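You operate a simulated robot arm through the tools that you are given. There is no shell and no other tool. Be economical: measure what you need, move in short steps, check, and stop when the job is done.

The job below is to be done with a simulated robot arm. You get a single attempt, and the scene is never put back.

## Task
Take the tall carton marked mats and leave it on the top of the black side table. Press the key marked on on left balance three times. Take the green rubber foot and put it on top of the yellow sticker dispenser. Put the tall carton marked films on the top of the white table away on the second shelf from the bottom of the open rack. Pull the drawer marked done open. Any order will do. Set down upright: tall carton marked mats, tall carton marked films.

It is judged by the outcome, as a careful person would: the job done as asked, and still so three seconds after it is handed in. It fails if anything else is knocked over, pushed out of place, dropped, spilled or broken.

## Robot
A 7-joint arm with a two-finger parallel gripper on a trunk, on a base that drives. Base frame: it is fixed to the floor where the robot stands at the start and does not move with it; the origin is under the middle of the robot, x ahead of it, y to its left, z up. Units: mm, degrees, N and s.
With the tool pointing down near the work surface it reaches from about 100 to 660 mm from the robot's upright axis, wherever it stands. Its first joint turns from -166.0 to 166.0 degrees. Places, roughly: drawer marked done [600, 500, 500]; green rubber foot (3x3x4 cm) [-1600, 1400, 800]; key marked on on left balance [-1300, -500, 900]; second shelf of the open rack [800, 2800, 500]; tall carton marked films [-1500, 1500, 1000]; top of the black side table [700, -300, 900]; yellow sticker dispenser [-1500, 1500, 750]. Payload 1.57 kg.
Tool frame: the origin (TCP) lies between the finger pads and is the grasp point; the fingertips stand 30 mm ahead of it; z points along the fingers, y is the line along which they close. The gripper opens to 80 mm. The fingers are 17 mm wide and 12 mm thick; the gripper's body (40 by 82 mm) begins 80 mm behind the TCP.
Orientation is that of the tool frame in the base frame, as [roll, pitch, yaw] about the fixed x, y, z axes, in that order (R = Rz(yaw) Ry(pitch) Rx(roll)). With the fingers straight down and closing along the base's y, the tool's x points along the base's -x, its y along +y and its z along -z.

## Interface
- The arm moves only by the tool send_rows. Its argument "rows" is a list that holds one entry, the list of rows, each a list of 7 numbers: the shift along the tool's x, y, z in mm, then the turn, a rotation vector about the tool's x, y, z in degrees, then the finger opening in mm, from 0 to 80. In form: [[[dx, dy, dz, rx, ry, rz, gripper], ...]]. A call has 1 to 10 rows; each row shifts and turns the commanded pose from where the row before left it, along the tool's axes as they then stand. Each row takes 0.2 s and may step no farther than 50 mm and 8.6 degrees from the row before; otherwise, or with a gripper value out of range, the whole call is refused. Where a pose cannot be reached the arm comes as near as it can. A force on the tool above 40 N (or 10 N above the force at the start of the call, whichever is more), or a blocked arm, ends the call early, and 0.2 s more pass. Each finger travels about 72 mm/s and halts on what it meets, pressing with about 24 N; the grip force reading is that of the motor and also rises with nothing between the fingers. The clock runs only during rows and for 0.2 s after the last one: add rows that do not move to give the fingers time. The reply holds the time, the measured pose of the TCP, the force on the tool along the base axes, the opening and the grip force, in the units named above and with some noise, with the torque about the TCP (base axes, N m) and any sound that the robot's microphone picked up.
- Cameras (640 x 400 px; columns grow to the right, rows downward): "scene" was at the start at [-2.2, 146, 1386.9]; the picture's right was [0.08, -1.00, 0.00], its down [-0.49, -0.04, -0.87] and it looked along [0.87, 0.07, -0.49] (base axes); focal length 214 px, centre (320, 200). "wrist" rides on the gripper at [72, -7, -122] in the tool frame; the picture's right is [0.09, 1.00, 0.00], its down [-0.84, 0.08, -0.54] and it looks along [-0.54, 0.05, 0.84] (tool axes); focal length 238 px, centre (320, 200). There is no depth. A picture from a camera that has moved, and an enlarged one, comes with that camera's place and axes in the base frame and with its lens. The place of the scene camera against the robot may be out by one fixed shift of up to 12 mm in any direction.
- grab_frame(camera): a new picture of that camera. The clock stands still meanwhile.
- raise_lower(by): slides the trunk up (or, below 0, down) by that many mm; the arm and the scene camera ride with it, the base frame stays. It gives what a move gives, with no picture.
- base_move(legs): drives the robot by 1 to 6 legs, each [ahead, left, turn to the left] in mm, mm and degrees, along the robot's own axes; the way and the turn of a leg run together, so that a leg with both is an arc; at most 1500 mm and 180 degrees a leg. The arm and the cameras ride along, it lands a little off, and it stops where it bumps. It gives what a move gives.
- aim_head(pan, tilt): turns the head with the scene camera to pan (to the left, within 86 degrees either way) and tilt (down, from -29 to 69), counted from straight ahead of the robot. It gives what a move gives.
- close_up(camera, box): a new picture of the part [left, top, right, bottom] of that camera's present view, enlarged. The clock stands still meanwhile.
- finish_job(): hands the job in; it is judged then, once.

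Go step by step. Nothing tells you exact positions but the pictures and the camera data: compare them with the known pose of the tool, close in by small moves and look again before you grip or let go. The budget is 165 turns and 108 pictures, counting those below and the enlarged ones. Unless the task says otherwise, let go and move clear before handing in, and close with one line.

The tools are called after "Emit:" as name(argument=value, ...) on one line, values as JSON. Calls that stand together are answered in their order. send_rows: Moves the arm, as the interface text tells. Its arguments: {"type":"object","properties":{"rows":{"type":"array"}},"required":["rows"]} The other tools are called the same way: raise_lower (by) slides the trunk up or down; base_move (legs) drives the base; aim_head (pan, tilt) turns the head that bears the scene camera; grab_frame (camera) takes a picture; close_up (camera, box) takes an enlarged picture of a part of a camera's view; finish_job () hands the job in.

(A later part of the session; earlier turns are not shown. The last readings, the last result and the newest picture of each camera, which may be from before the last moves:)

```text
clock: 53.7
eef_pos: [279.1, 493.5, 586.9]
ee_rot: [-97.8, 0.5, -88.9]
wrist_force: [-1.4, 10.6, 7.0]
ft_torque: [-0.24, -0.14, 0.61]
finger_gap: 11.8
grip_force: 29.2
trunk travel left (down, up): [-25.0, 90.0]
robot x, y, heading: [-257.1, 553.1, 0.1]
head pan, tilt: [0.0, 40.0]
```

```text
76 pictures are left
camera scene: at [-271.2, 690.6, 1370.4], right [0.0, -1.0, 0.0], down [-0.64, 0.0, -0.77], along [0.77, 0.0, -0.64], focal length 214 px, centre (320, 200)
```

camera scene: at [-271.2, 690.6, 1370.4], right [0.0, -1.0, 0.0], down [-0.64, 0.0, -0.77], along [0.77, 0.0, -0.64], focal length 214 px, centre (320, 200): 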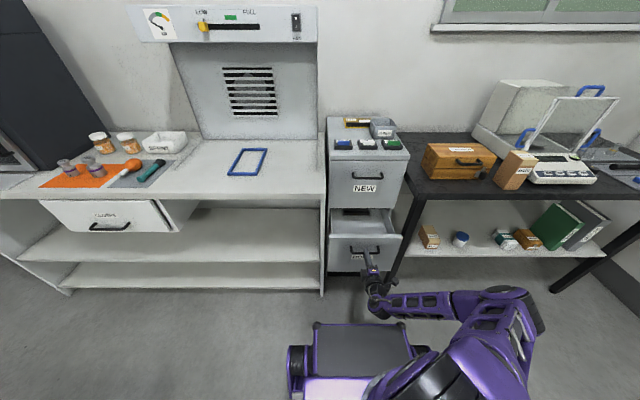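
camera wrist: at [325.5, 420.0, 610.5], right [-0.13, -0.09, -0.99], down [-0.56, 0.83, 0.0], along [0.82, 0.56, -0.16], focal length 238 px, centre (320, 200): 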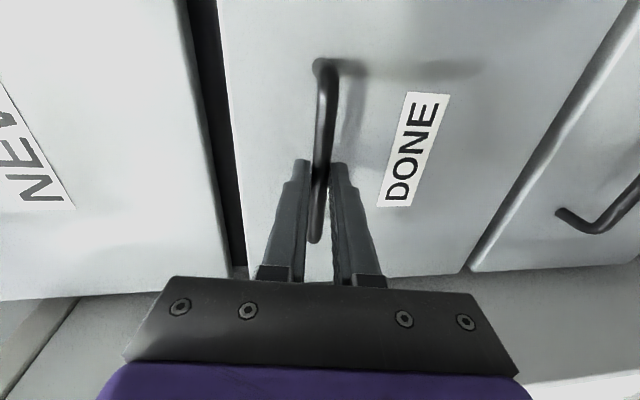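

The drawer is out about 168 mm with no stop felt. A bit farther, then release and back off.

Emit:
send_rows(rows=[[[0, 2.7, -20, 0, 0, 0, 0], [0, 2.7, -20, 0, 0, 0, 0], [0, 2.7, -20, 0, 0, 0, 0], [0, 0, 0, 0, 0, 0, 0]]])

Emit:
send_rows(rows=[[[0, 0, 0, 0, 0, 0, 40], [0, 0, 0, 0, 0, 0, 70], [0, 0, 0, 0, 0, 0, 70]]])

```text
clock: 54.7
eef_pos: [221.4, 493.5, 587.9]
ee_rot: [-97.7, 0.6, -88.9]
wrist_force: [-0.8, 24.9, 8.7]
ft_torque: [-0.24, -0.12, 0.45]
finger_gap: 11.9
grip_force: 29.6
trunk travel left (down, up): [-25.0, 90.0]
robot x, y, heading: [-261.0, 551.1, 0.1]
head pan, tilt: [0.0, 40.0]
```

```text
clock: 55.5
eef_pos: [221.9, 491.4, 586.3]
ee_rot: [-97.9, 0.6, -89.1]
wrist_force: [-0.1, 0.0, -1.0]
ft_torque: [0.02, -0.01, 0.0]
finger_gap: 69.9
grip_force: 0.0
trunk travel left (down, up): [-25.0, 90.0]
robot x, y, heading: [-261.4, 552.0, 0.4]
head pan, tilt: [0.0, 40.0]
```

Released. I'll drive straight back clear of the drawer and look at it.

Emit:
base_move(legs=[[-300, 0, 0]])

Emit:
aim_head(pan=0, tilt=20)

Emit:
grab_frame(camera="scene")

Emit:
aim_head(pan=-86, tilt=20)

Emit:
grab_frame(camera="scene")

```text
clock: 57.5
eef_pos: [-75.4, 490.0, 586.3]
ee_rot: [-97.8, 0.5, -89.1]
wrist_force: [0.6, 0.0, 0.4]
ft_torque: [-0.01, 0.03, 0.0]
finger_gap: 70.3
grip_force: 0.0
trunk travel left (down, up): [-25.0, 90.0]
robot x, y, heading: [-558.1, 548.1, -0.1]
head pan, tilt: [0.0, 40.0]
```

```text
clock: 58.4
eef_pos: [-74.4, 490.2, 586.4]
ee_rot: [-97.8, 0.5, -89.2]
wrist_force: [0.4, -0.5, 0.1]
ft_torque: [0.03, 0.02, 0.01]
finger_gap: 70.2
grip_force: 0.0
trunk travel left (down, up): [-25.0, 90.0]
robot x, y, heading: [-560.5, 549.7, -0.4]
head pan, tilt: [0.0, 20.0]
```

```text
75 pictures are left
camera scene: at [-558.1, 689.8, 1401.7], right [0.0, -1.0, 0.0], down [-0.34, 0.0, -0.94], along [0.94, 0.0, -0.34], focal length 214 px, centre (320, 200)
```

scene: 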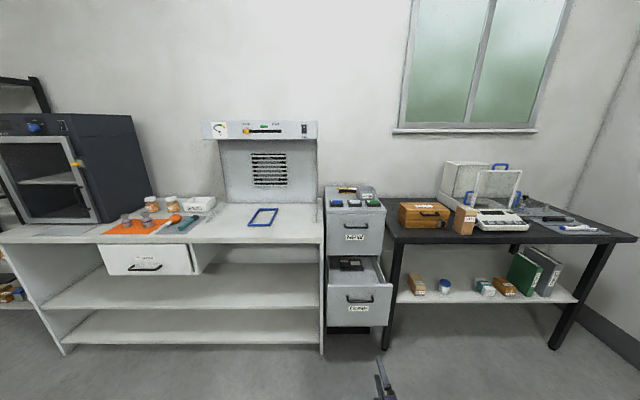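

```text
clock: 60.0
eef_pos: [-75.2, 489.1, 587.8]
ee_rot: [-97.8, 0.6, -89.3]
wrist_force: [0.1, 0.1, 0.1]
ft_torque: [-0.01, 0.0, 0.0]
finger_gap: 70.1
grip_force: 0.0
trunk travel left (down, up): [-25.0, 90.0]
robot x, y, heading: [-560.8, 550.3, 0.0]
head pan, tilt: [-85.9, 20.0]
```

```text
74 pictures are left
camera scene: at [-644.7, 597.1, 1401.8], right [-1.0, -0.07, 0.0], down [-0.02, 0.34, -0.94], along [0.07, -0.94, -0.34], focal length 214 px, centre (320, 200)
```

scene: 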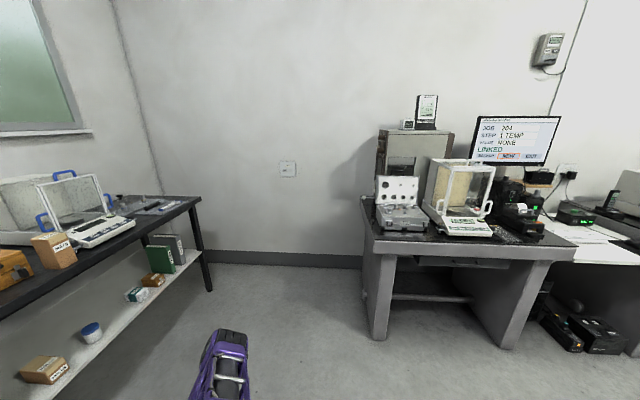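

The DONE drawer stands open. To the right is a heavy table with a balance near x −1350, y −500, so I'll enlarge that.

Emit:
close_up(camera="scene", box=[360, 80, 640, 280])

```text
2.00 times, centred on (500, 180) of scene
camera zoom: at [-644.7, 597.1, 1401.8], right [-1.0, -0.07, 0.0], down [-0.02, 0.34, -0.94], along [0.07, -0.94, -0.34], focal length 429 px, centre (-40, 240)
```

zoom: 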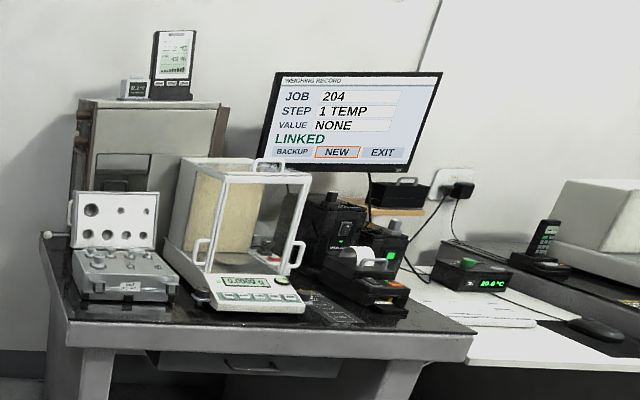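

I'll turn right to face that table and sidestep to be opposite the balance.

Emit:
base_move(legs=[[0, 0, -90], [0, -700, 0]])

Emit:
aim_head(pan=0, tilt=25)

Emit:
grab_frame(camera="scene")

```text
clock: 71.0
eef_pos: [-1315.8, 70.0, 585.7]
ee_rot: [-97.9, 0.6, -179.5]
wrist_force: [0.1, 0.3, -0.3]
ft_torque: [0.01, 0.02, 0.01]
finger_gap: 70.2
grip_force: 0.1
trunk travel left (down, up): [-25.0, 90.0]
robot x, y, heading: [-1252.3, 551.0, -90.5]
head pan, tilt: [-85.9, 20.0]
```

```text
clock: 72.6
eef_pos: [-1315.6, 68.9, 586.7]
ee_rot: [-97.8, 0.5, -179.4]
wrist_force: [0.3, 1.5, 0.2]
ft_torque: [-0.01, 0.0, 0.01]
finger_gap: 70.0
grip_force: 0.1
trunk travel left (down, up): [-25.0, 90.0]
robot x, y, heading: [-1253.3, 552.3, -90.3]
head pan, tilt: [0.0, 25.0]
```

```text
72 pictures are left
camera scene: at [-1114.6, 549.3, 1393.7], right [-1.0, 0.01, 0.0], down [0.0, 0.42, -0.91], along [-0.01, -0.91, -0.42], focal length 214 px, centre (320, 200)
```

scene: 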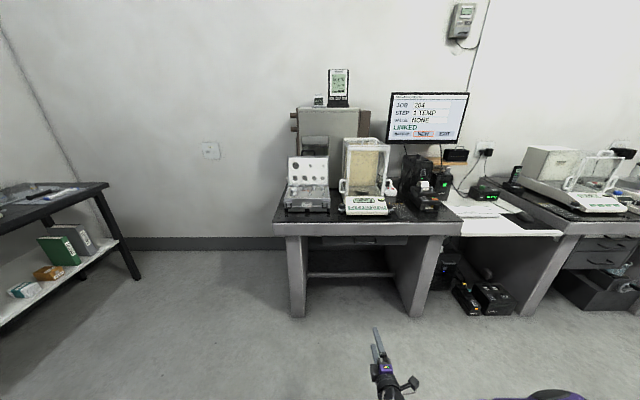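

This wall has two balances, so the left one is near x −1345. I'll raise the arm, point the tool down with fingers closed, then approach.

Emit:
send_rows(rows=[[[0, -45, 0, 0, 0, 0, 70], [0, -45, 0, 0, 0, 0, 70], [0, -45, 0, 0, 0, 0, 70], [0, -45, 0, 0, 0, 0, 40], [0, -45, 0, 0, 0, 0, 0], [0, -45, 0, 0, 0, 0, 0], [0, -45, 0, 0, 0, 0, 0], [0, -45, 0, 0, 0, 0, 0], [0, -45, 0, 0, 0, 0, 0], [0, -45, 0, 0, 0, 0, 0]]])

Emit:
send_rows(rows=[[[0, 0, 0, -8.2, 0, 0, 0], [0, 0, 0, -8.2, 0, 0, 0], [0, 0, 0, -8.2, 0, 0, 0], [0, 0, 0, -8.2, 0, 0, 0], [0, 0, 0, -8.2, 0, 0, 0], [0, 0, 0, -8.2, 0, 0, 0], [0, 0, 0, -8.2, 0, 0, 0], [0, 0, 0, -8.2, 0, 0, 0], [0, 0, 0, -8.2, 0, 0, 0], [0, 0, 0, -8.2, 0, 0, 0]]])

Emit:
base_move(legs=[[250, 0, 0]])

Emit:
aim_head(pan=0, tilt=35)

Emit:
grab_frame(camera="scene")

```text
clock: 74.8
eef_pos: [-1325.2, 9.9, 1034.1]
ee_rot: [-97.8, 0.6, -179.7]
wrist_force: [-0.6, -0.4, -0.3]
ft_torque: [-0.02, -0.01, 0.06]
finger_gap: 0.0
grip_force: 21.1
out of reach, approached as far as the arm can: row 8
trunk travel left (down, up): [-25.0, 90.0]
robot x, y, heading: [-1251.5, 554.3, -90.4]
head pan, tilt: [0.0, 25.0]
```

```text
clock: 77.0
eef_pos: [-1323.7, 11.9, 1018.4]
ee_rot: [-180.0, 0.5, -179.5]
wrist_force: [-0.1, -0.9, -0.2]
ft_torque: [-0.03, 0.02, -0.02]
finger_gap: 0.0
grip_force: 21.0
out of reach, approached as far as the arm can: row 4, 5
trunk travel left (down, up): [-25.0, 90.0]
robot x, y, heading: [-1251.8, 556.2, -90.4]
head pan, tilt: [0.0, 25.0]
```

```text
clock: 78.8
eef_pos: [-1325.9, -238.3, 1018.7]
ee_rot: [-179.7, 0.4, -179.6]
wrist_force: [-0.2, 0.2, 0.4]
ft_torque: [0.01, -0.01, 0.0]
finger_gap: 0.2
grip_force: 21.2
trunk travel left (down, up): [-25.0, 90.0]
robot x, y, heading: [-1253.4, 303.4, -90.1]
head pan, tilt: [0.0, 25.0]
```

```text
clock: 79.5
eef_pos: [-1326.0, -238.0, 1018.5]
ee_rot: [-179.8, 0.5, -179.6]
wrist_force: [0.5, -0.4, -0.8]
ft_torque: [0.01, 0.01, 0.01]
finger_gap: 0.1
grip_force: 21.5
trunk travel left (down, up): [-25.0, 90.0]
robot x, y, heading: [-1253.4, 301.9, -90.3]
head pan, tilt: [0.0, 35.0]
```

```text
71 pictures are left
camera scene: at [-1116.0, 302.0, 1378.0], right [-1.0, 0.01, 0.0], down [0.0, 0.57, -0.82], along [-0.01, -0.82, -0.57], focal length 214 px, centre (320, 200)
```

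scene: 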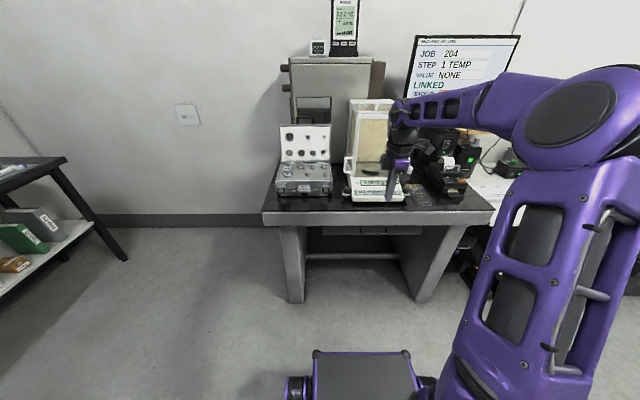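

The keys are near x −1358, y −460, z 885. I'll drive 170 mm forward and look with the wrist camera.

Emit:
base_move(legs=[[170, 0, 0]])

Emit:
grab_frame(camera="wrist")

Emit:
close_up(camera="scene", box=[310, 80, 470, 240])

```text
clock: 81.0
eef_pos: [-1328.1, -410.8, 1019.6]
ee_rot: [-179.8, 0.4, -179.6]
wrist_force: [0.6, 0.2, -0.1]
ft_torque: [-0.01, 0.0, 0.04]
finger_gap: 0.1
grip_force: 21.3
trunk travel left (down, up): [-25.0, 90.0]
robot x, y, heading: [-1259.6, 130.7, -90.4]
head pan, tilt: [0.0, 35.0]
```

```text
70 pictures are left
camera wrist: at [-1401.9, -416.8, 1140.5], right [-0.1, 1.0, 0.0], down [0.83, 0.08, 0.55], along [0.55, 0.05, -0.84], focal length 238 px, centre (320, 200)
```

wrist: 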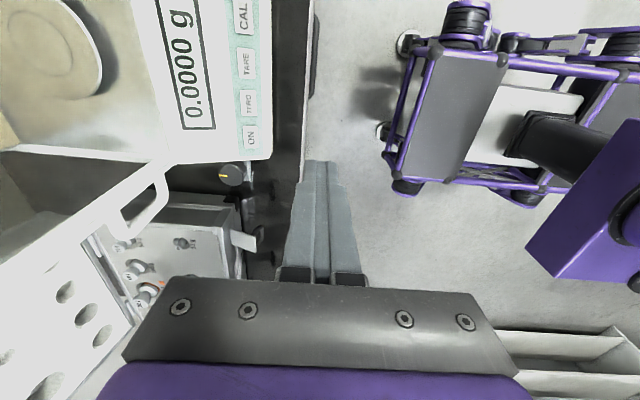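

```text
2.50 times, centred on (390, 160) of scene
camera zoom: at [-1117.2, 130.4, 1378.0], right [-1.0, 0.01, 0.0], down [0.0, 0.57, -0.82], along [-0.01, -0.82, -0.57], focal length 536 px, centre (145, 300)
```

zoom: 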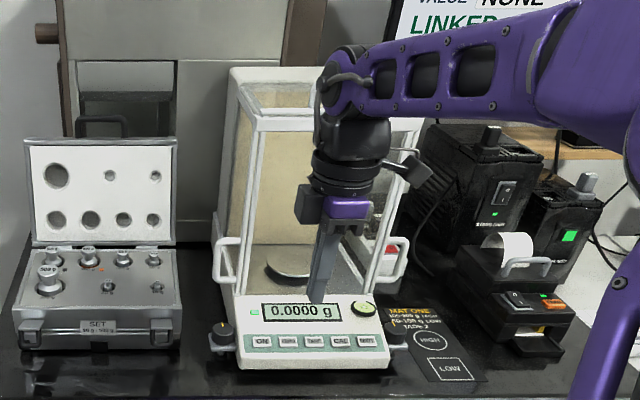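

The ON key works out at (−1303, −490, 869). I'll move over it and stop about 25 mm above for a check.

Emit:
send_rows(rows=[[[-12.5, -39.5, 0, 0, 0, 0, 0], [-12.5, -39.5, 0, 0, 0, 0, 0], [0, 0, 33, 0, 0, 0, 0], [0, 0, 33, 0, 0, 0, 0], [0, 0, 30, 0, 0, 0, 0], [0, 0, 0, 0, 0, 0, 0]]])

Emit:
grab_frame(camera="wrist")

Emit:
close_up(camera="scene", box=[350, 170, 430, 230])

```text
clock: 82.4
eef_pos: [-1302.6, -488.0, 922.4]
ee_rot: [-179.8, 0.5, -179.6]
wrist_force: [-0.7, 0.6, 0.3]
ft_torque: [0.04, -0.01, -0.03]
finger_gap: 0.0
grip_force: 21.4
trunk travel left (down, up): [-25.0, 90.0]
robot x, y, heading: [-1251.2, 130.8, -90.3]
head pan, tilt: [0.0, 35.0]
```

```text
68 pictures are left
camera wrist: at [-1376.6, -494.6, 1044.1], right [-0.1, 1.0, 0.0], down [0.83, 0.08, 0.55], along [0.55, 0.05, -0.84], focal length 238 px, centre (320, 200)
```

wrist: 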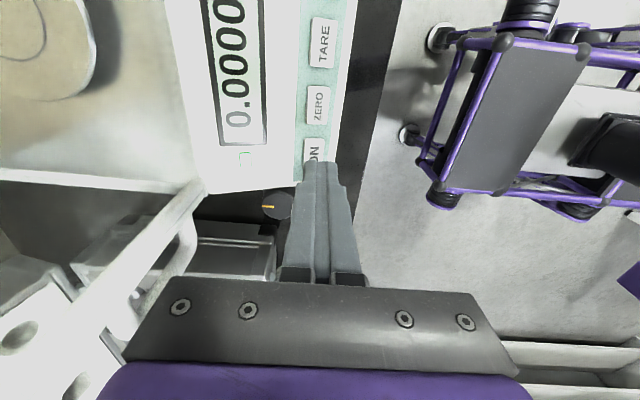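

```text
6.67 times, centred on (390, 200) of scene
camera zoom: at [-1117.2, 130.3, 1378.0], right [-1.0, 0.01, 0.0], down [0.0, 0.57, -0.82], along [-0.01, -0.82, -0.57], focal length 1430 px, centre (-147, 200)
```

zoom: 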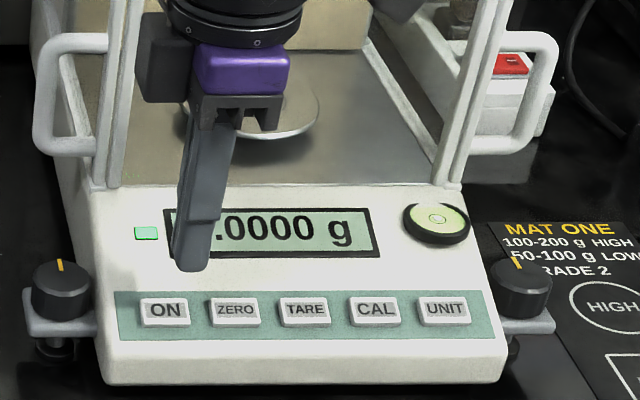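

Correcting with the fingertip's own image, the key is at about (−1297, −493, 855). I'll shift 5 mm, go down most of the way and check again.

Emit:
send_rows(rows=[[[-5.5, -5.5, 10, 0, 0, 0, 0], [0, 0, 12, 0, 0, 0, 0], [0, 0, 0, 0, 0, 0, 0]]])

Emit:
close_up(camera="scene", box=[350, 170, 430, 230])

Emit:
close_up(camera="wrist", box=[250, 60, 410, 200])

```text
clock: 83.2
eef_pos: [-1296.1, -494.7, 901.9]
ee_rot: [-179.8, 0.5, -179.6]
wrist_force: [0.0, 0.1, -0.2]
ft_torque: [-0.02, 0.03, -0.01]
finger_gap: 0.0
grip_force: 21.3
trunk travel left (down, up): [-25.0, 90.0]
robot x, y, heading: [-1258.3, 133.7, -90.3]
head pan, tilt: [0.0, 35.0]
```

```text
6.67 times, centred on (390, 200) of scene
camera zoom: at [-1117.2, 130.3, 1378.0], right [-1.0, 0.01, 0.0], down [0.0, 0.57, -0.82], along [-0.01, -0.82, -0.57], focal length 1430 px, centre (-147, 200)
```

zoom: 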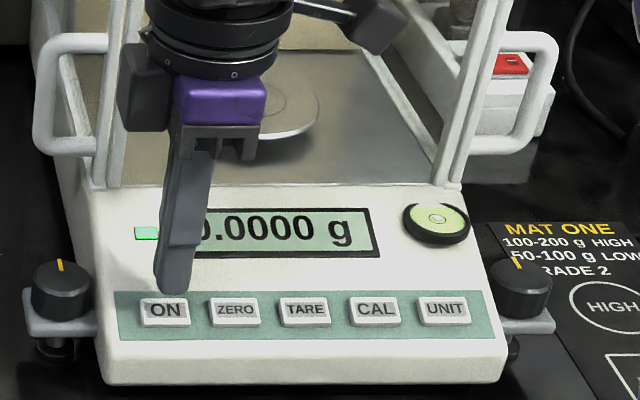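

```text
2.86 times, centred on (330, 130) of wrist
camera zoom: at [-1370.5, -500.7, 1023.3], right [-0.1, 1.0, 0.0], down [0.83, 0.08, 0.55], along [0.55, 0.05, -0.84], focal length 681 px, centre (291, 400)
```

zoom: 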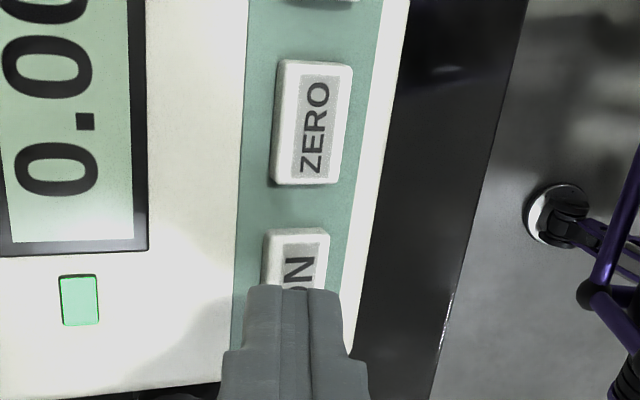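

Alignment is good, with the tip about 17 mm above the key. I'll go down gently until it presses.

Emit:
send_rows(rows=[[[-1.5, 0, 8, 0, 0, 0, 0], [0, 0, 5, 0, 0, 0, 0], [0, 0, 0, 0, 0, 0, 0]]])

Emit:
send_rows(rows=[[[0, 0, 2, 0, 0, 0, 0], [0, 0, 0, 0, 0, 0, 0]]])

Emit:
close_up(camera="scene", box=[350, 170, 430, 230])

```text
clock: 84.0
eef_pos: [-1294.4, -495.4, 888.7]
ee_rot: [-179.9, 0.5, -179.7]
wrist_force: [-0.9, -0.2, -0.5]
ft_torque: [0.01, 0.02, -0.01]
finger_gap: 0.0
grip_force: 21.0
trunk travel left (down, up): [-25.0, 90.0]
robot x, y, heading: [-1255.4, 129.3, -90.5]
head pan, tilt: [0.0, 35.0]
```

```text
clock: 84.6
eef_pos: [-1294.2, -494.6, 885.6]
ee_rot: [-179.7, 0.5, -179.6]
wrist_force: [0.7, -0.5, 1.4]
ft_torque: [-0.05, 0.0, -0.02]
finger_gap: 0.0
grip_force: 21.4
trunk travel left (down, up): [-25.0, 90.0]
robot x, y, heading: [-1253.5, 128.4, -90.0]
head pan, tilt: [0.0, 35.0]
```

```text
6.67 times, centred on (390, 200) of scene
camera zoom: at [-1117.2, 130.4, 1378.0], right [-1.0, 0.01, 0.0], down [0.0, 0.57, -0.82], along [-0.01, -0.82, -0.57], focal length 1430 px, centre (-147, 200)
```

zoom: 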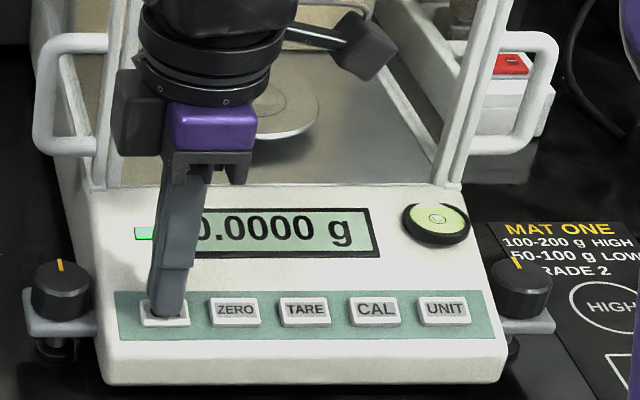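

The tip is on the ON key. Pressing by millimetres while watching force and sound.

Emit:
send_rows(rows=[[[0, 0, 1, 0, 0, 0, 0], [0, 0, 0, 0, 0, 0, 0]]])

Emit:
send_rows(rows=[[[0, 0, 1, 0, 0, 0, 0], [0, 0, 0, 0, 0, 0, 0]]])

Emit:
send_rows(rows=[[[0, 0, 1, 0, 0, 0, 0], [0, 0, 0, 0, 0, 0, 0]]])

```text
clock: 85.2
eef_pos: [-1295.1, -495.3, 885.3]
ee_rot: [-179.8, 0.5, -179.6]
wrist_force: [-0.2, 1.0, 1.3]
ft_torque: [0.03, 0.02, 0.02]
finger_gap: 0.3
grip_force: 21.1
trunk travel left (down, up): [-25.0, 90.0]
robot x, y, heading: [-1252.5, 129.2, -90.4]
head pan, tilt: [0.0, 35.0]
heard: click
```

```text
clock: 85.8
eef_pos: [-1294.7, -494.8, 883.9]
ee_rot: [-179.8, 0.6, -179.6]
wrist_force: [-0.4, 0.2, 3.6]
ft_torque: [-0.07, 0.03, 0.02]
finger_gap: 0.0
grip_force: 20.5
trunk travel left (down, up): [-25.0, 90.0]
robot x, y, heading: [-1256.1, 130.4, -90.0]
head pan, tilt: [0.0, 35.0]
```

```text
clock: 86.4
eef_pos: [-1294.9, -496.1, 882.9]
ee_rot: [-179.8, 0.5, -179.6]
wrist_force: [0.4, 0.1, 3.7]
ft_torque: [0.0, 0.03, -0.03]
finger_gap: 0.0
grip_force: 21.3
trunk travel left (down, up): [-25.0, 90.0]
robot x, y, heading: [-1254.1, 129.2, -90.4]
head pan, tilt: [0.0, 35.0]
```

First click heard. Lift clear, then press again.

Emit:
send_rows(rows=[[[0, 0, -10, 0, 0, 0, 0], [0, 0, 0, 0, 0, 0, 0], [0, 0, 0, 0, 0, 0, 0]]])

Emit:
send_rows(rows=[[[0, 0, 5, 0, 0, 0, 0], [0, 0, 4.2, 0, 0, 0, 0], [0, 0, 0, 0, 0, 0, 0], [0, 0, 0, 0, 0, 0, 0]]])

Emit:
send_rows(rows=[[[0, 0, -10, 0, 0, 0, 0], [0, 0, 0, 0, 0, 0, 0], [0, 0, 0, 0, 0, 0, 0]]])

```text
clock: 87.2
eef_pos: [-1294.3, -495.3, 893.6]
ee_rot: [-179.7, 0.7, -179.6]
wrist_force: [-0.5, 0.3, 0.7]
ft_torque: [-0.01, 0.02, -0.04]
finger_gap: 0.1
grip_force: 21.8
trunk travel left (down, up): [-25.0, 90.0]
robot x, y, heading: [-1254.7, 131.0, -90.6]
head pan, tilt: [0.0, 35.0]
```

```text
clock: 88.2
eef_pos: [-1294.5, -494.4, 884.5]
ee_rot: [-179.8, 0.5, -179.5]
wrist_force: [-0.7, -0.5, 3.3]
ft_torque: [-0.01, 0.05, 0.02]
finger_gap: 0.3
grip_force: 21.7
trunk travel left (down, up): [-25.0, 90.0]
robot x, y, heading: [-1255.1, 130.3, -90.5]
head pan, tilt: [0.0, 35.0]
heard: click
```

```text
clock: 89.0
eef_pos: [-1294.6, -494.9, 894.9]
ee_rot: [-179.8, 0.6, -179.6]
wrist_force: [-0.2, 0.1, -0.2]
ft_torque: [-0.01, 0.02, 0.03]
finger_gap: 0.0
grip_force: 21.1
trunk travel left (down, up): [-25.0, 90.0]
robot x, y, heading: [-1255.3, 131.9, -90.3]
head pan, tilt: [0.0, 35.0]
```

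Second click heard. One more press, then rise well clear.

Emit:
send_rows(rows=[[[0, 0, 5, 0, 0, 0, 0], [0, 0, 5.2, 0, 0, 0, 0], [0, 0, 0, 0, 0, 0, 0], [0, 0, 0, 0, 0, 0, 0]]])

Emit:
send_rows(rows=[[[0, 0, -10, 0, 0, 0, 0], [0, 0, -40, 0, 0, 0, 0], [0, 0, -40, 0, 0, 0, 0], [0, 0, -40, 0, 0, 0, 0], [0, 40, 0, 0, 0, 0, 0], [0, 40, 0, 0, 0, 0, 0]]])

Emit:
close_up(camera="scene", box=[310, 130, 470, 240])

```text
clock: 90.0
eef_pos: [-1296.0, -495.8, 884.6]
ee_rot: [-179.8, 0.5, -179.5]
wrist_force: [1.0, -0.3, 2.8]
ft_torque: [-0.01, 0.02, 0.0]
finger_gap: 0.2
grip_force: 21.7
trunk travel left (down, up): [-25.0, 90.0]
robot x, y, heading: [-1252.2, 130.3, -90.5]
head pan, tilt: [0.0, 35.0]
heard: click
```

```text
clock: 91.4
eef_pos: [-1297.8, -414.9, 1012.9]
ee_rot: [-179.9, 0.5, -179.7]
wrist_force: [-0.7, -0.1, 0.2]
ft_torque: [0.03, 0.01, 0.0]
finger_gap: 0.0
grip_force: 21.4
trunk travel left (down, up): [-25.0, 90.0]
robot x, y, heading: [-1249.8, 130.3, -90.4]
head pan, tilt: [0.0, 35.0]
```

```text
3.64 times, centred on (390, 185) of scene
camera zoom: at [-1117.3, 130.1, 1377.9], right [-1.0, 0.01, 0.0], down [0.0, 0.57, -0.82], along [-0.01, -0.82, -0.57], focal length 780 px, centre (66, 254)
```

zoom: 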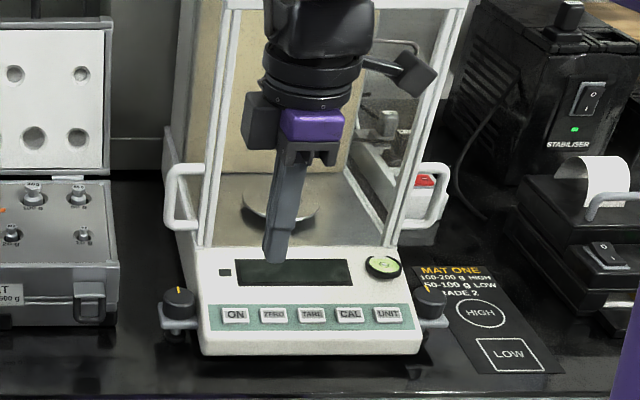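

Three clicks are done. Next is the white table, so I'll back away, turn to face −x and look.

Emit:
base_move(legs=[[-450, 0, 0], [0, 500, 0], [0, 0, -120]])

Emit:
aim_head(pan=0, tilt=20)

Emit:
grab_frame(camera="scene")

```text
clock: 104.2
eef_pos: [-1197.5, 892.3, 1013.0]
ee_rot: [-179.8, 0.5, 58.8]
wrist_force: [-0.2, -0.1, 0.1]
ft_torque: [0.02, 0.0, -0.03]
finger_gap: 0.1
grip_force: 20.8
trunk travel left (down, up): [-25.0, 90.0]
robot x, y, heading: [-756.6, 571.0, 147.9]
head pan, tilt: [0.0, 35.0]
```

```text
clock: 105.0
eef_pos: [-1198.9, 891.7, 1011.9]
ee_rot: [-179.8, 0.5, 58.7]
wrist_force: [0.2, -0.6, -0.5]
ft_torque: [0.0, -0.01, -0.03]
finger_gap: 0.0
grip_force: 21.3
trunk travel left (down, up): [-25.0, 90.0]
robot x, y, heading: [-758.1, 571.7, 147.7]
head pan, tilt: [0.0, 20.0]
```

```text
62 pictures are left
camera scene: at [-835.4, 452.4, 1401.7], right [0.53, 0.85, 0.0], down [0.29, -0.18, -0.94], along [-0.8, 0.5, -0.34], focal length 214 px, centre (320, 200)
```

scene: 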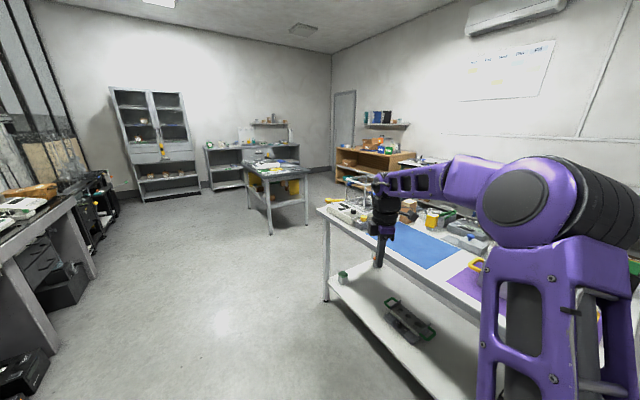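

The white table runs along x with its front edge near y 1220. I'll face +y and sidestep to x≈−1450.

Emit:
base_move(legs=[[0, 0, -58], [0, 650, 0]])

Emit:
aim_head(pan=0, tilt=35)

Emit:
grab_frame(camera="scene")

Emit:
close_up(camera="scene", box=[200, 80, 520, 280])

```text
clock: 114.2
eef_pos: [-1364.7, 1108.1, 1012.9]
ee_rot: [-179.8, 0.5, 1.7]
wrist_force: [0.4, 0.5, -0.1]
ft_torque: [-0.01, -0.01, 0.0]
finger_gap: 0.0
grip_force: 21.5
trunk travel left (down, up): [-25.0, 90.0]
robot x, y, heading: [-1394.0, 563.5, 90.9]
head pan, tilt: [0.0, 20.0]
```

```text
clock: 114.9
eef_pos: [-1365.2, 1108.4, 1012.8]
ee_rot: [-179.8, 0.5, 1.7]
wrist_force: [0.2, -0.6, -0.7]
ft_torque: [0.0, 0.03, 0.01]
finger_gap: 0.0
grip_force: 21.3
trunk travel left (down, up): [-25.0, 90.0]
robot x, y, heading: [-1391.7, 560.6, 91.0]
head pan, tilt: [0.0, 35.0]
```

```text
61 pictures are left
camera scene: at [-1536.4, 556.8, 1378.0], right [1.0, 0.02, 0.0], down [0.01, -0.57, -0.82], along [-0.01, 0.82, -0.57], focal length 214 px, centre (320, 200)
```

scene: 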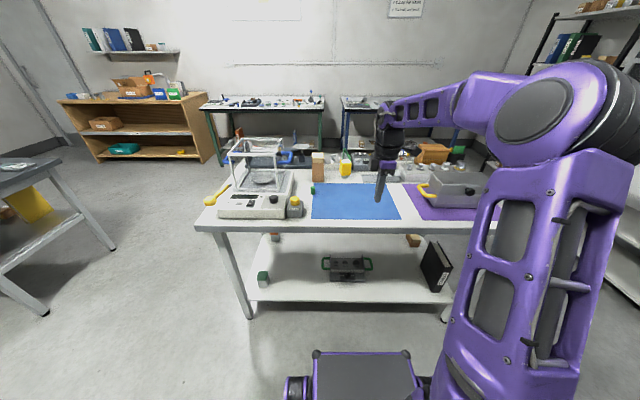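

```text
2.00 times, centred on (360, 180) of scene
camera zoom: at [-1536.4, 556.8, 1378.0], right [1.0, 0.02, 0.0], down [0.01, -0.57, -0.82], along [-0.01, 0.82, -0.57], focal length 429 px, centre (240, 240)
```

zoom: 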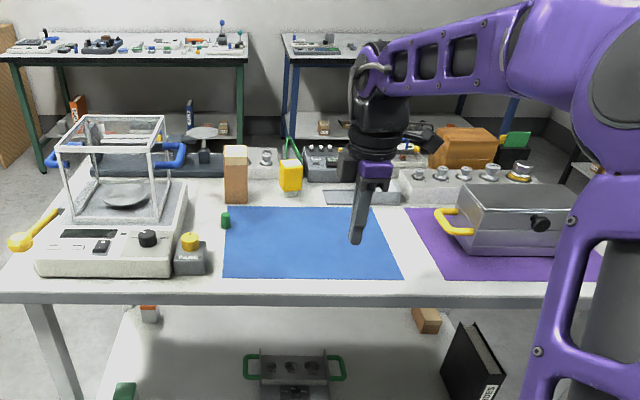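

I see the films carton, green foot, yellow dispenser (behind right of films) on the white table. I'll drive closer to measure them.

Emit:
base_move(legs=[[200, 0, 0]])

Emit:
close_up(camera="scene", box=[260, 100, 420, 260])

Emit:
grab_frame(camera="wrist")

```text
clock: 116.5
eef_pos: [-1367.4, 1307.7, 1013.3]
ee_rot: [-179.8, 0.4, 1.6]
wrist_force: [1.0, 0.3, -0.3]
ft_torque: [0.03, 0.01, 0.03]
finger_gap: 0.0
grip_force: 21.3
trunk travel left (down, up): [-25.0, 90.0]
robot x, y, heading: [-1401.3, 763.3, 90.6]
head pan, tilt: [0.0, 35.0]
```

```text
2.50 times, centred on (340, 180) of scene
camera zoom: at [-1539.5, 756.2, 1378.0], right [1.0, 0.01, 0.0], down [0.01, -0.57, -0.82], along [-0.01, 0.82, -0.57], focal length 536 px, centre (270, 250)
```

zoom: 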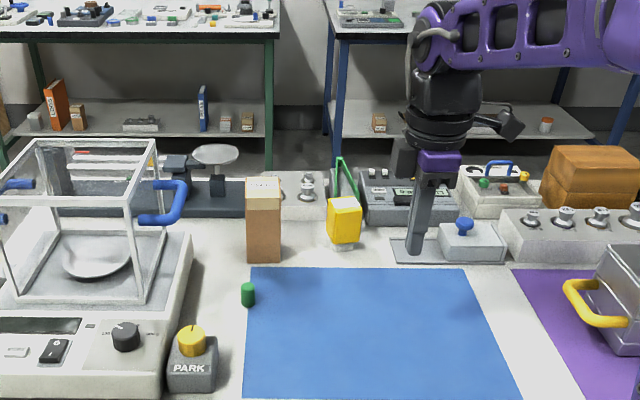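

```text
58 pictures are left
camera wrist: at [-1295.3, 1316.1, 1134.2], right [0.12, -0.99, 0.0], down [-0.83, -0.1, 0.55], along [-0.55, -0.06, -0.84], focal length 238 px, centre (320, 200)
```

wrist: 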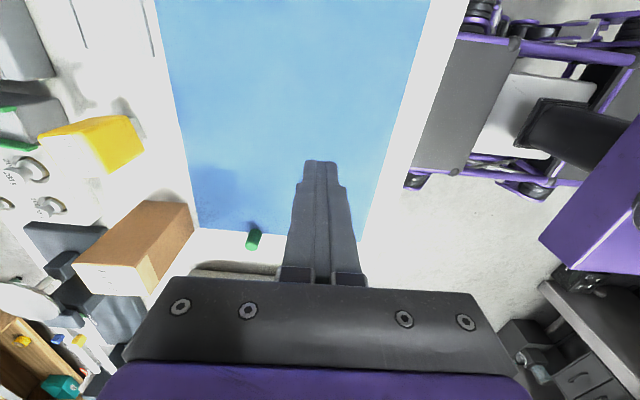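

Table top is about z 810; the foot is about (−1589, 1402), and films about x −1572 with its front face at y≈1508. I'll enlarge the dispenser and films for labels and shape.

Emit:
close_up(camera="scene", box=[310, 150, 370, 210])

Emit:
close_up(camera="wrist", box=[0, 90, 280, 310])

```text
6.67 times, centred on (340, 180) of scene
camera zoom: at [-1539.5, 756.2, 1378.0], right [1.0, 0.01, 0.0], down [0.01, -0.57, -0.82], along [-0.01, 0.82, -0.57], focal length 1430 px, centre (187, 333)
```

zoom: 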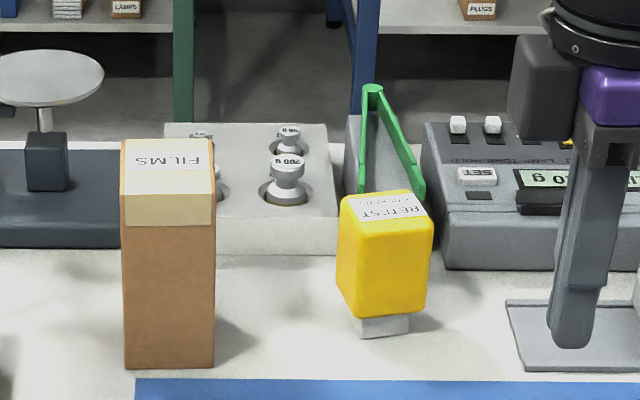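

```text
1.82 times, centred on (140, 200) of wrist
camera zoom: at [-1295.3, 1316.1, 1134.2], right [0.12, -0.99, 0.0], down [-0.83, -0.1, 0.55], along [-0.55, -0.06, -0.84], focal length 433 px, centre (647, 200)
```

zoom: 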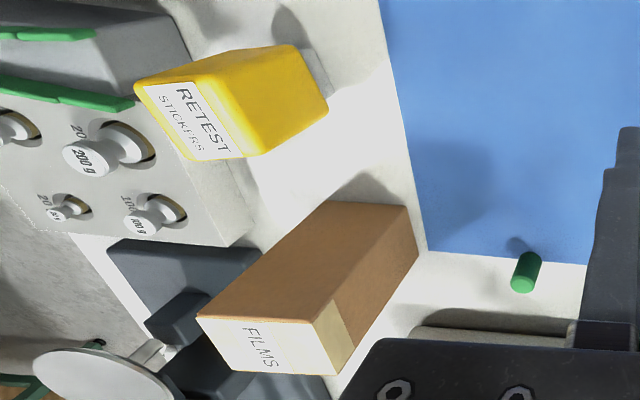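

Films is the carton at left (label facing away) and the yellow dispenser has a flat top near z 903 at (−1421, 1570). I'll drive 70 mm closer and turn the tool to point forward-down at 45° with fingers closing sideways.

Emit:
base_move(legs=[[65, 0, 0]])

Emit:
send_rows(rows=[[[0, 0, 0, 0, 0, -8.6, 0], [0, 0, 0, 0, 0, -8.6, 0], [0, 0, 0, 0, 0, -8.6, 0], [0, 0, 0, 0, 0, -8.6, 0], [0, 0, 0, 0, 0, -8.6, 0], [0, 0, 0, 0, 0, -8.6, 0], [0, 0, 0, 0, 0, -8.6, 0], [0, 0, 0, 0, 0, -8.6, 0], [0, 0, 0, 0, 0, -8.6, 0], [0, 0, 0, 0, 0, -8.6, 0]]])

Emit:
send_rows(rows=[[[0, 0, 0, 0, 0, -4, 0], [0, 0, 0, 0, 8.6, 0, 0], [0, 0, 0, 0, 8.6, 0, 20], [0, 0, 0, 0, 8.6, 0, 40], [0, 0, 0, 0, 8.6, 0, 60], [0, 0, 0, 0, 8.6, 0, 60], [0, 0, 0, 0, 0, 0, 60]]])

Emit:
grab_frame(camera="wrist")

```text
clock: 117.5
eef_pos: [-1369.3, 1371.8, 1012.2]
ee_rot: [-179.8, 0.5, 1.6]
wrist_force: [0.4, -0.6, 0.0]
ft_torque: [0.03, 0.0, -0.03]
finger_gap: 0.2
grip_force: 21.2
trunk travel left (down, up): [-25.0, 90.0]
robot x, y, heading: [-1395.3, 824.6, 91.0]
head pan, tilt: [0.0, 35.0]
```

```text
clock: 119.7
eef_pos: [-1368.0, 1371.0, 1011.5]
ee_rot: [-179.5, -0.2, 87.7]
wrist_force: [-0.2, -1.0, 0.0]
ft_torque: [0.0, 0.02, 0.0]
finger_gap: 0.1
grip_force: 21.5
trunk travel left (down, up): [-25.0, 90.0]
robot x, y, heading: [-1398.7, 826.3, 91.1]
head pan, tilt: [0.0, 35.0]
```

```text
clock: 121.3
eef_pos: [-1369.0, 1371.7, 1011.7]
ee_rot: [-179.3, -43.3, 91.2]
wrist_force: [-0.1, -0.1, 0.0]
ft_torque: [-0.03, 0.0, 0.02]
finger_gap: 59.9
grip_force: 0.1
trunk travel left (down, up): [-25.0, 90.0]
robot x, y, heading: [-1401.0, 823.3, 90.9]
head pan, tilt: [0.0, 35.0]
```

```text
55 pictures are left
camera wrist: at [-1374.0, 1340.9, 1150.8], right [0.99, 0.1, 0.05], down [0.1, -0.98, -0.18], along [0.04, 0.18, -0.98], focal length 238 px, centre (320, 200)
```

wrist: 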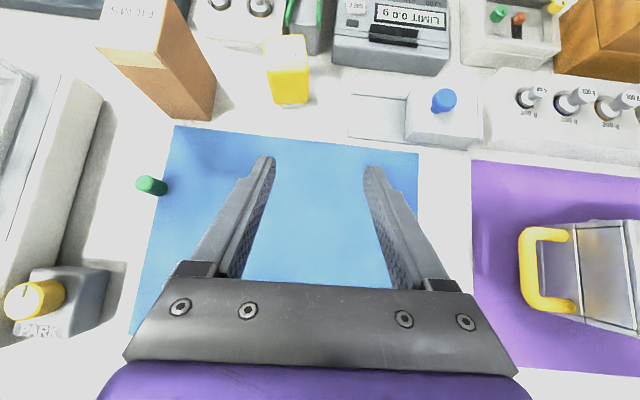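

The 45° pose is good. I'll move over to in front of the foot and look before gripping.

Emit:
send_rows(rows=[[[0, -43.6, 0, 0, 0, 0, 60], [0, -43.6, 0, 0, 0, 0, 60], [0, -43.6, 0, 0, 0, 0, 60], [0, -43.6, 0, 0, 0, 0, 60], [0, -43.6, 0, 0, 0, 0, 60], [-33, 0, 24, 0, 0, 0, 60], [-33, 0, 24, 0, 0, 0, 60], [-33, 0, 24, 0, 0, 0, 60], [0, 0, 0, 0, 0, 0, 60]]])

Emit:
grab_frame(camera="wrist")

Emit:
grab_frame(camera="scene")

```text
clock: 123.3
eef_pos: [-1586.3, 1342.5, 891.1]
ee_rot: [-179.3, -43.2, 91.2]
wrist_force: [0.0, -0.7, 1.3]
ft_torque: [0.03, 0.0, 0.03]
finger_gap: 60.1
grip_force: 0.1
trunk travel left (down, up): [-25.0, 90.0]
robot x, y, heading: [-1398.6, 823.6, 91.0]
head pan, tilt: [0.0, 35.0]
```

```text
54 pictures are left
camera wrist: at [-1592.1, 1311.9, 1029.6], right [0.99, 0.1, 0.05], down [0.1, -0.98, -0.18], along [0.04, 0.18, -0.98], focal length 238 px, centre (320, 200)
```

wrist: 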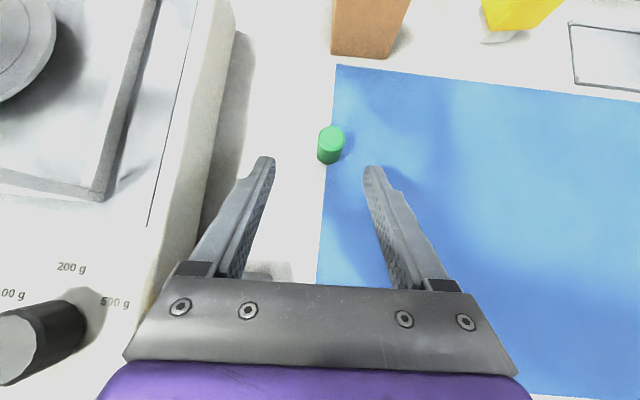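

```text
53 pictures are left
camera scene: at [-1540.4, 820.4, 1378.0], right [1.0, 0.01, 0.0], down [0.01, -0.57, -0.82], along [-0.01, 0.82, -0.57], focal length 214 px, centre (320, 200)
```

scene: 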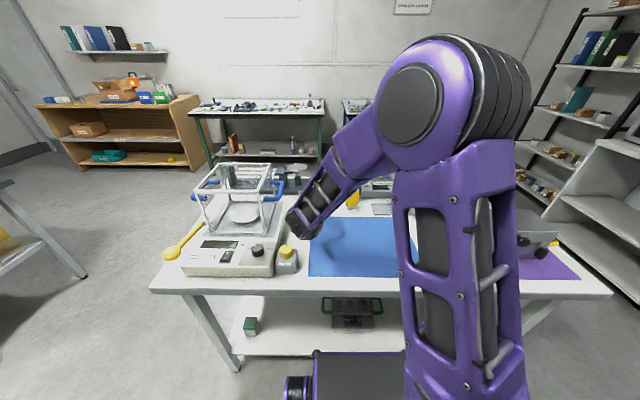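

The foot is at about (−1579, 1397) between the fingers' lines. I'll slide down along the tool axis and stop just around it.

Emit:
send_rows(rows=[[[1, 6, 25, 0, 0, 0, 60], [1, 1, 25, 0, 0, 0, 60], [1, 0, 20, 0, 0, 0, 60], [0, 0, 0, 0, 0, 0, 60]]])

Emit:
grab_frame(camera="wrist")

```text
clock: 124.3
eef_pos: [-1580.6, 1391.6, 848.2]
ee_rot: [-179.3, -43.5, 91.2]
wrist_force: [0.8, -21.5, 22.8]
ft_torque: [-0.21, -0.8, -0.7]
finger_gap: 60.4
grip_force: 0.2
trunk travel left (down, up): [-25.0, 90.0]
robot x, y, heading: [-1399.4, 823.7, 91.0]
head pan, tilt: [0.0, 35.0]
```

```text
52 pictures are left
camera wrist: at [-1586.5, 1359.5, 986.2], right [0.99, 0.1, 0.05], down [0.1, -0.98, -0.18], along [0.04, 0.19, -0.98], focal length 238 px, centre (320, 200)
```

wrist: 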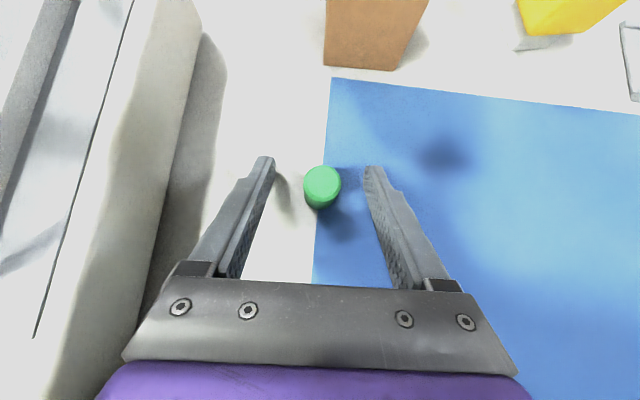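

The right fingertip just touched the mat, so the table is near z 820. The foot sits between the pads; I'll lift 3 mm and close.

Emit:
send_rows(rows=[[[5, 0, -0.5, 0, 0, 0, 60], [0, 0, 0, 0, 0, 0, 40], [0, 0, 0, 0, 0, 0, 20], [0, 0, 0, 0, 0, 0, 10], [0, 0, 0, 0, 0, 0, 10]]])

Emit:
send_rows(rows=[[[14, 0, -15, 0, 0, 0, 10], [27, 0, -29, 0, 0, 0, 10], [27, 0, -29, 0, 0, 0, 10], [27, 0, -29, 0, 0, 0, 10]]])

Emit:
grab_frame(camera="wrist")

```text
clock: 125.5
eef_pos: [-1579.7, 1396.3, 848.1]
ee_rot: [-179.3, -43.2, 91.2]
wrist_force: [-0.3, -0.3, 0.0]
ft_torque: [0.03, -0.01, 0.02]
finger_gap: 20.0
grip_force: 24.1
trunk travel left (down, up): [-25.0, 90.0]
robot x, y, heading: [-1397.5, 823.0, 90.8]
head pan, tilt: [0.0, 35.0]
```

```text
clock: 126.5
eef_pos: [-1581.8, 1395.9, 986.1]
ee_rot: [-179.4, -43.1, 91.2]
wrist_force: [0.2, -1.2, -0.6]
ft_torque: [0.01, -0.02, -0.01]
finger_gap: 19.8
grip_force: 23.9
trunk travel left (down, up): [-25.0, 90.0]
robot x, y, heading: [-1398.2, 825.3, 90.7]
head pan, tilt: [0.0, 35.0]
```

```text
51 pictures are left
camera wrist: at [-1587.4, 1365.1, 1125.6], right [0.99, 0.1, 0.05], down [0.1, -0.98, -0.18], along [0.04, 0.18, -0.98], focal length 238 px, centre (320, 200)
```

wrist: 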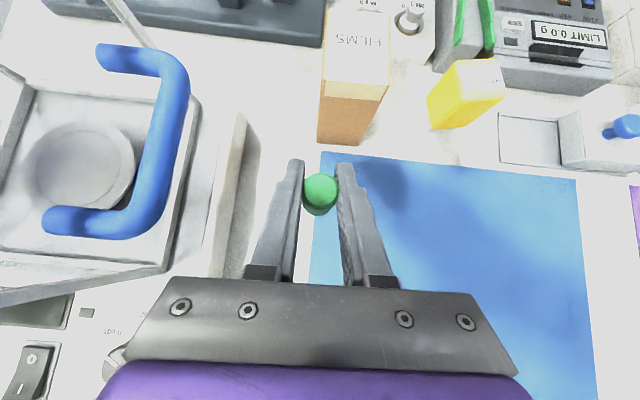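

The foot is held (20 mm). Now sideways to the dispenser at about (−1420, 1557), then forward to a look point.

Emit:
send_rows(rows=[[[10, 40, -10, 0, 0, 0, 10], [0, 40, 0, 0, 0, 0, 10], [0, 40, 0, 0, 0, 0, 10], [0, 41, 0, 0, 0, 0, 10], [26.7, 0, 25, 0, 0, 0, 10], [26.7, 0, 25, 0, 0, 0, 10], [20, 0, 18.7, 0, 0, 0, 10], [0, 0, 0, 0, 0, 0, 10]]])

Emit:
grab_frame(camera="wrist")

Emit:
close_up(camera="scene", box=[300, 160, 420, 250])

```text
clock: 128.3
eef_pos: [-1419.6, 1502.7, 1000.6]
ee_rot: [-179.3, -43.2, 91.2]
wrist_force: [0.0, 0.7, 0.0]
ft_torque: [0.02, -0.01, -0.01]
finger_gap: 20.1
grip_force: 24.1
trunk travel left (down, up): [-25.0, 90.0]
robot x, y, heading: [-1397.0, 822.3, 91.0]
head pan, tilt: [0.0, 35.0]
```

```text
50 pictures are left
camera wrist: at [-1426.4, 1471.9, 1138.9], right [0.99, 0.1, 0.05], down [0.1, -0.98, -0.18], along [0.04, 0.18, -0.98], focal length 238 px, centre (320, 200)
```

wrist: 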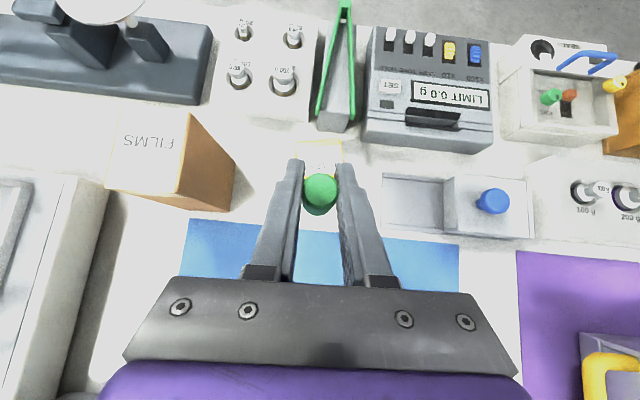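

```text
4.44 times, centred on (360, 205) of scene
camera zoom: at [-1540.4, 820.5, 1378.0], right [1.0, 0.01, 0.0], down [0.01, -0.57, -0.82], along [-0.01, 0.82, -0.57], focal length 953 px, centre (142, 178)
```

zoom: 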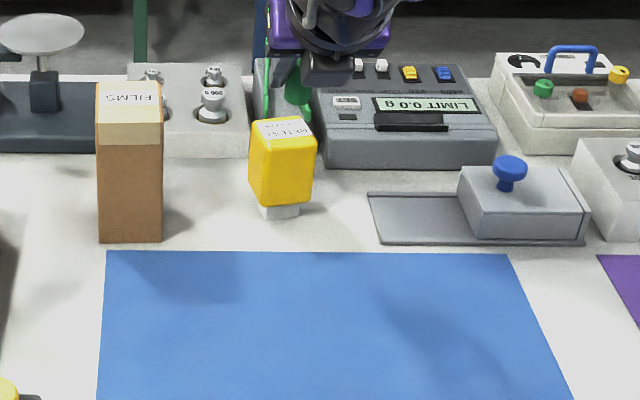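

I need a finer relative view of the foot and the dispenser top.

Emit:
close_up(camera="scene", box=[340, 165, 390, 215])

Emit:
close_up(camera="wrist", box=[270, 100, 370, 230])

```text
8.00 times, centred on (365, 190) of scene
camera zoom: at [-1540.4, 820.5, 1378.0], right [1.0, 0.01, 0.0], down [0.01, -0.57, -0.82], along [-0.01, 0.82, -0.57], focal length 1716 px, centre (-40, 280)
```

zoom: 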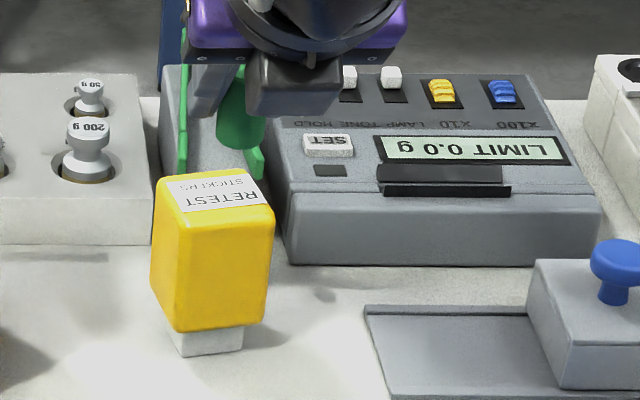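

```text
3.08 times, centred on (320, 165) of wrist
camera zoom: at [-1426.4, 1471.9, 1138.9], right [0.99, 0.1, 0.05], down [0.1, -0.98, -0.18], along [0.04, 0.18, -0.98], focal length 733 px, centre (320, 308)
```

zoom: 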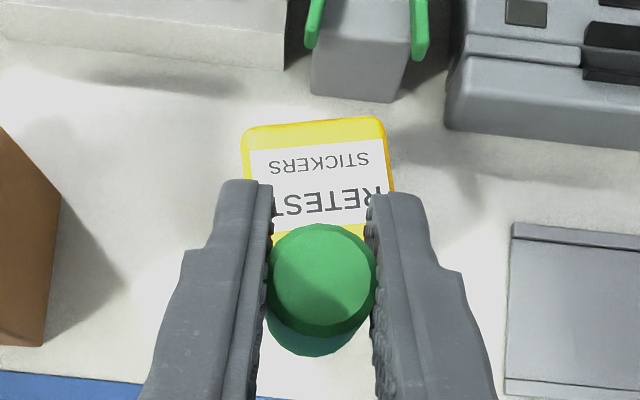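

The dispenser top centre is about (−1422, 1556, 905), and the foot must go 56 mm forward and about 67 mm down. I'll go forward, then lower most of the way.

Emit:
send_rows(rows=[[[20.4, 0, 19.2, 0, 0, 0, 10], [20.4, -1, 19.2, 0, 0, 0, 10], [-17, 0, 18, 0, 0, 0, 10], [-17, 0, 18, 0, 0, 0, 10], [0, 0, 0, 0, 0, 0, 10]]])

Emit:
close_up(camera="scene", box=[340, 165, 390, 215])

Emit:
close_up(camera="wrist", box=[270, 100, 370, 230])

```text
clock: 129.5
eef_pos: [-1425.3, 1558.9, 952.6]
ee_rot: [-179.4, -43.2, 91.2]
wrist_force: [-0.2, 0.6, -0.7]
ft_torque: [0.0, 0.0, 0.02]
finger_gap: 19.9
grip_force: 24.0
trunk travel left (down, up): [-25.0, 90.0]
robot x, y, heading: [-1399.2, 826.7, 91.1]
head pan, tilt: [0.0, 35.0]
```

```text
8.00 times, centred on (365, 190) of scene
camera zoom: at [-1540.4, 820.4, 1378.0], right [1.0, 0.01, 0.0], down [0.01, -0.57, -0.82], along [-0.01, 0.82, -0.57], focal length 1716 px, centre (-40, 280)
```

zoom: 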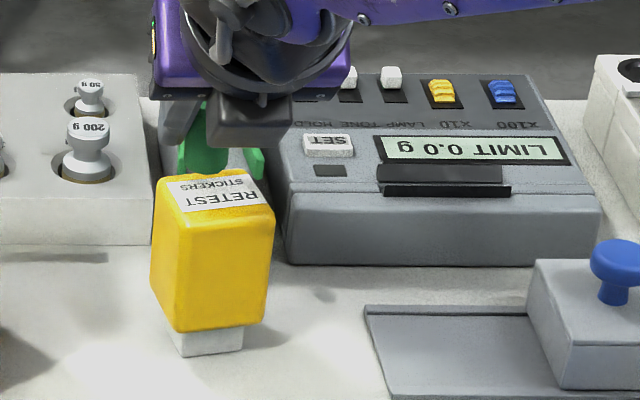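

```text
3.08 times, centred on (320, 165) of wrist
camera zoom: at [-1432.3, 1527.3, 1091.6], right [0.99, 0.1, 0.05], down [0.1, -0.98, -0.18], along [0.04, 0.18, -0.98], focal length 733 px, centre (320, 308)
```

zoom: 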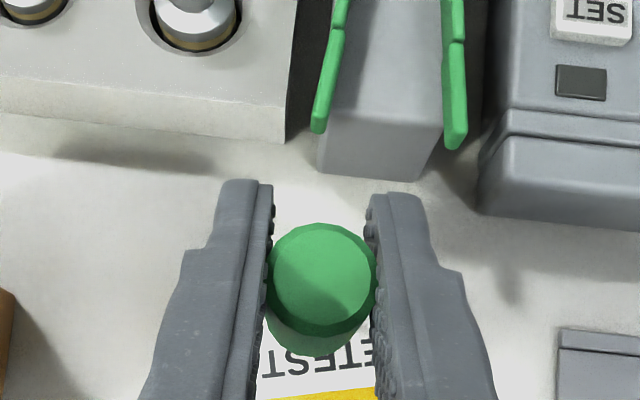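

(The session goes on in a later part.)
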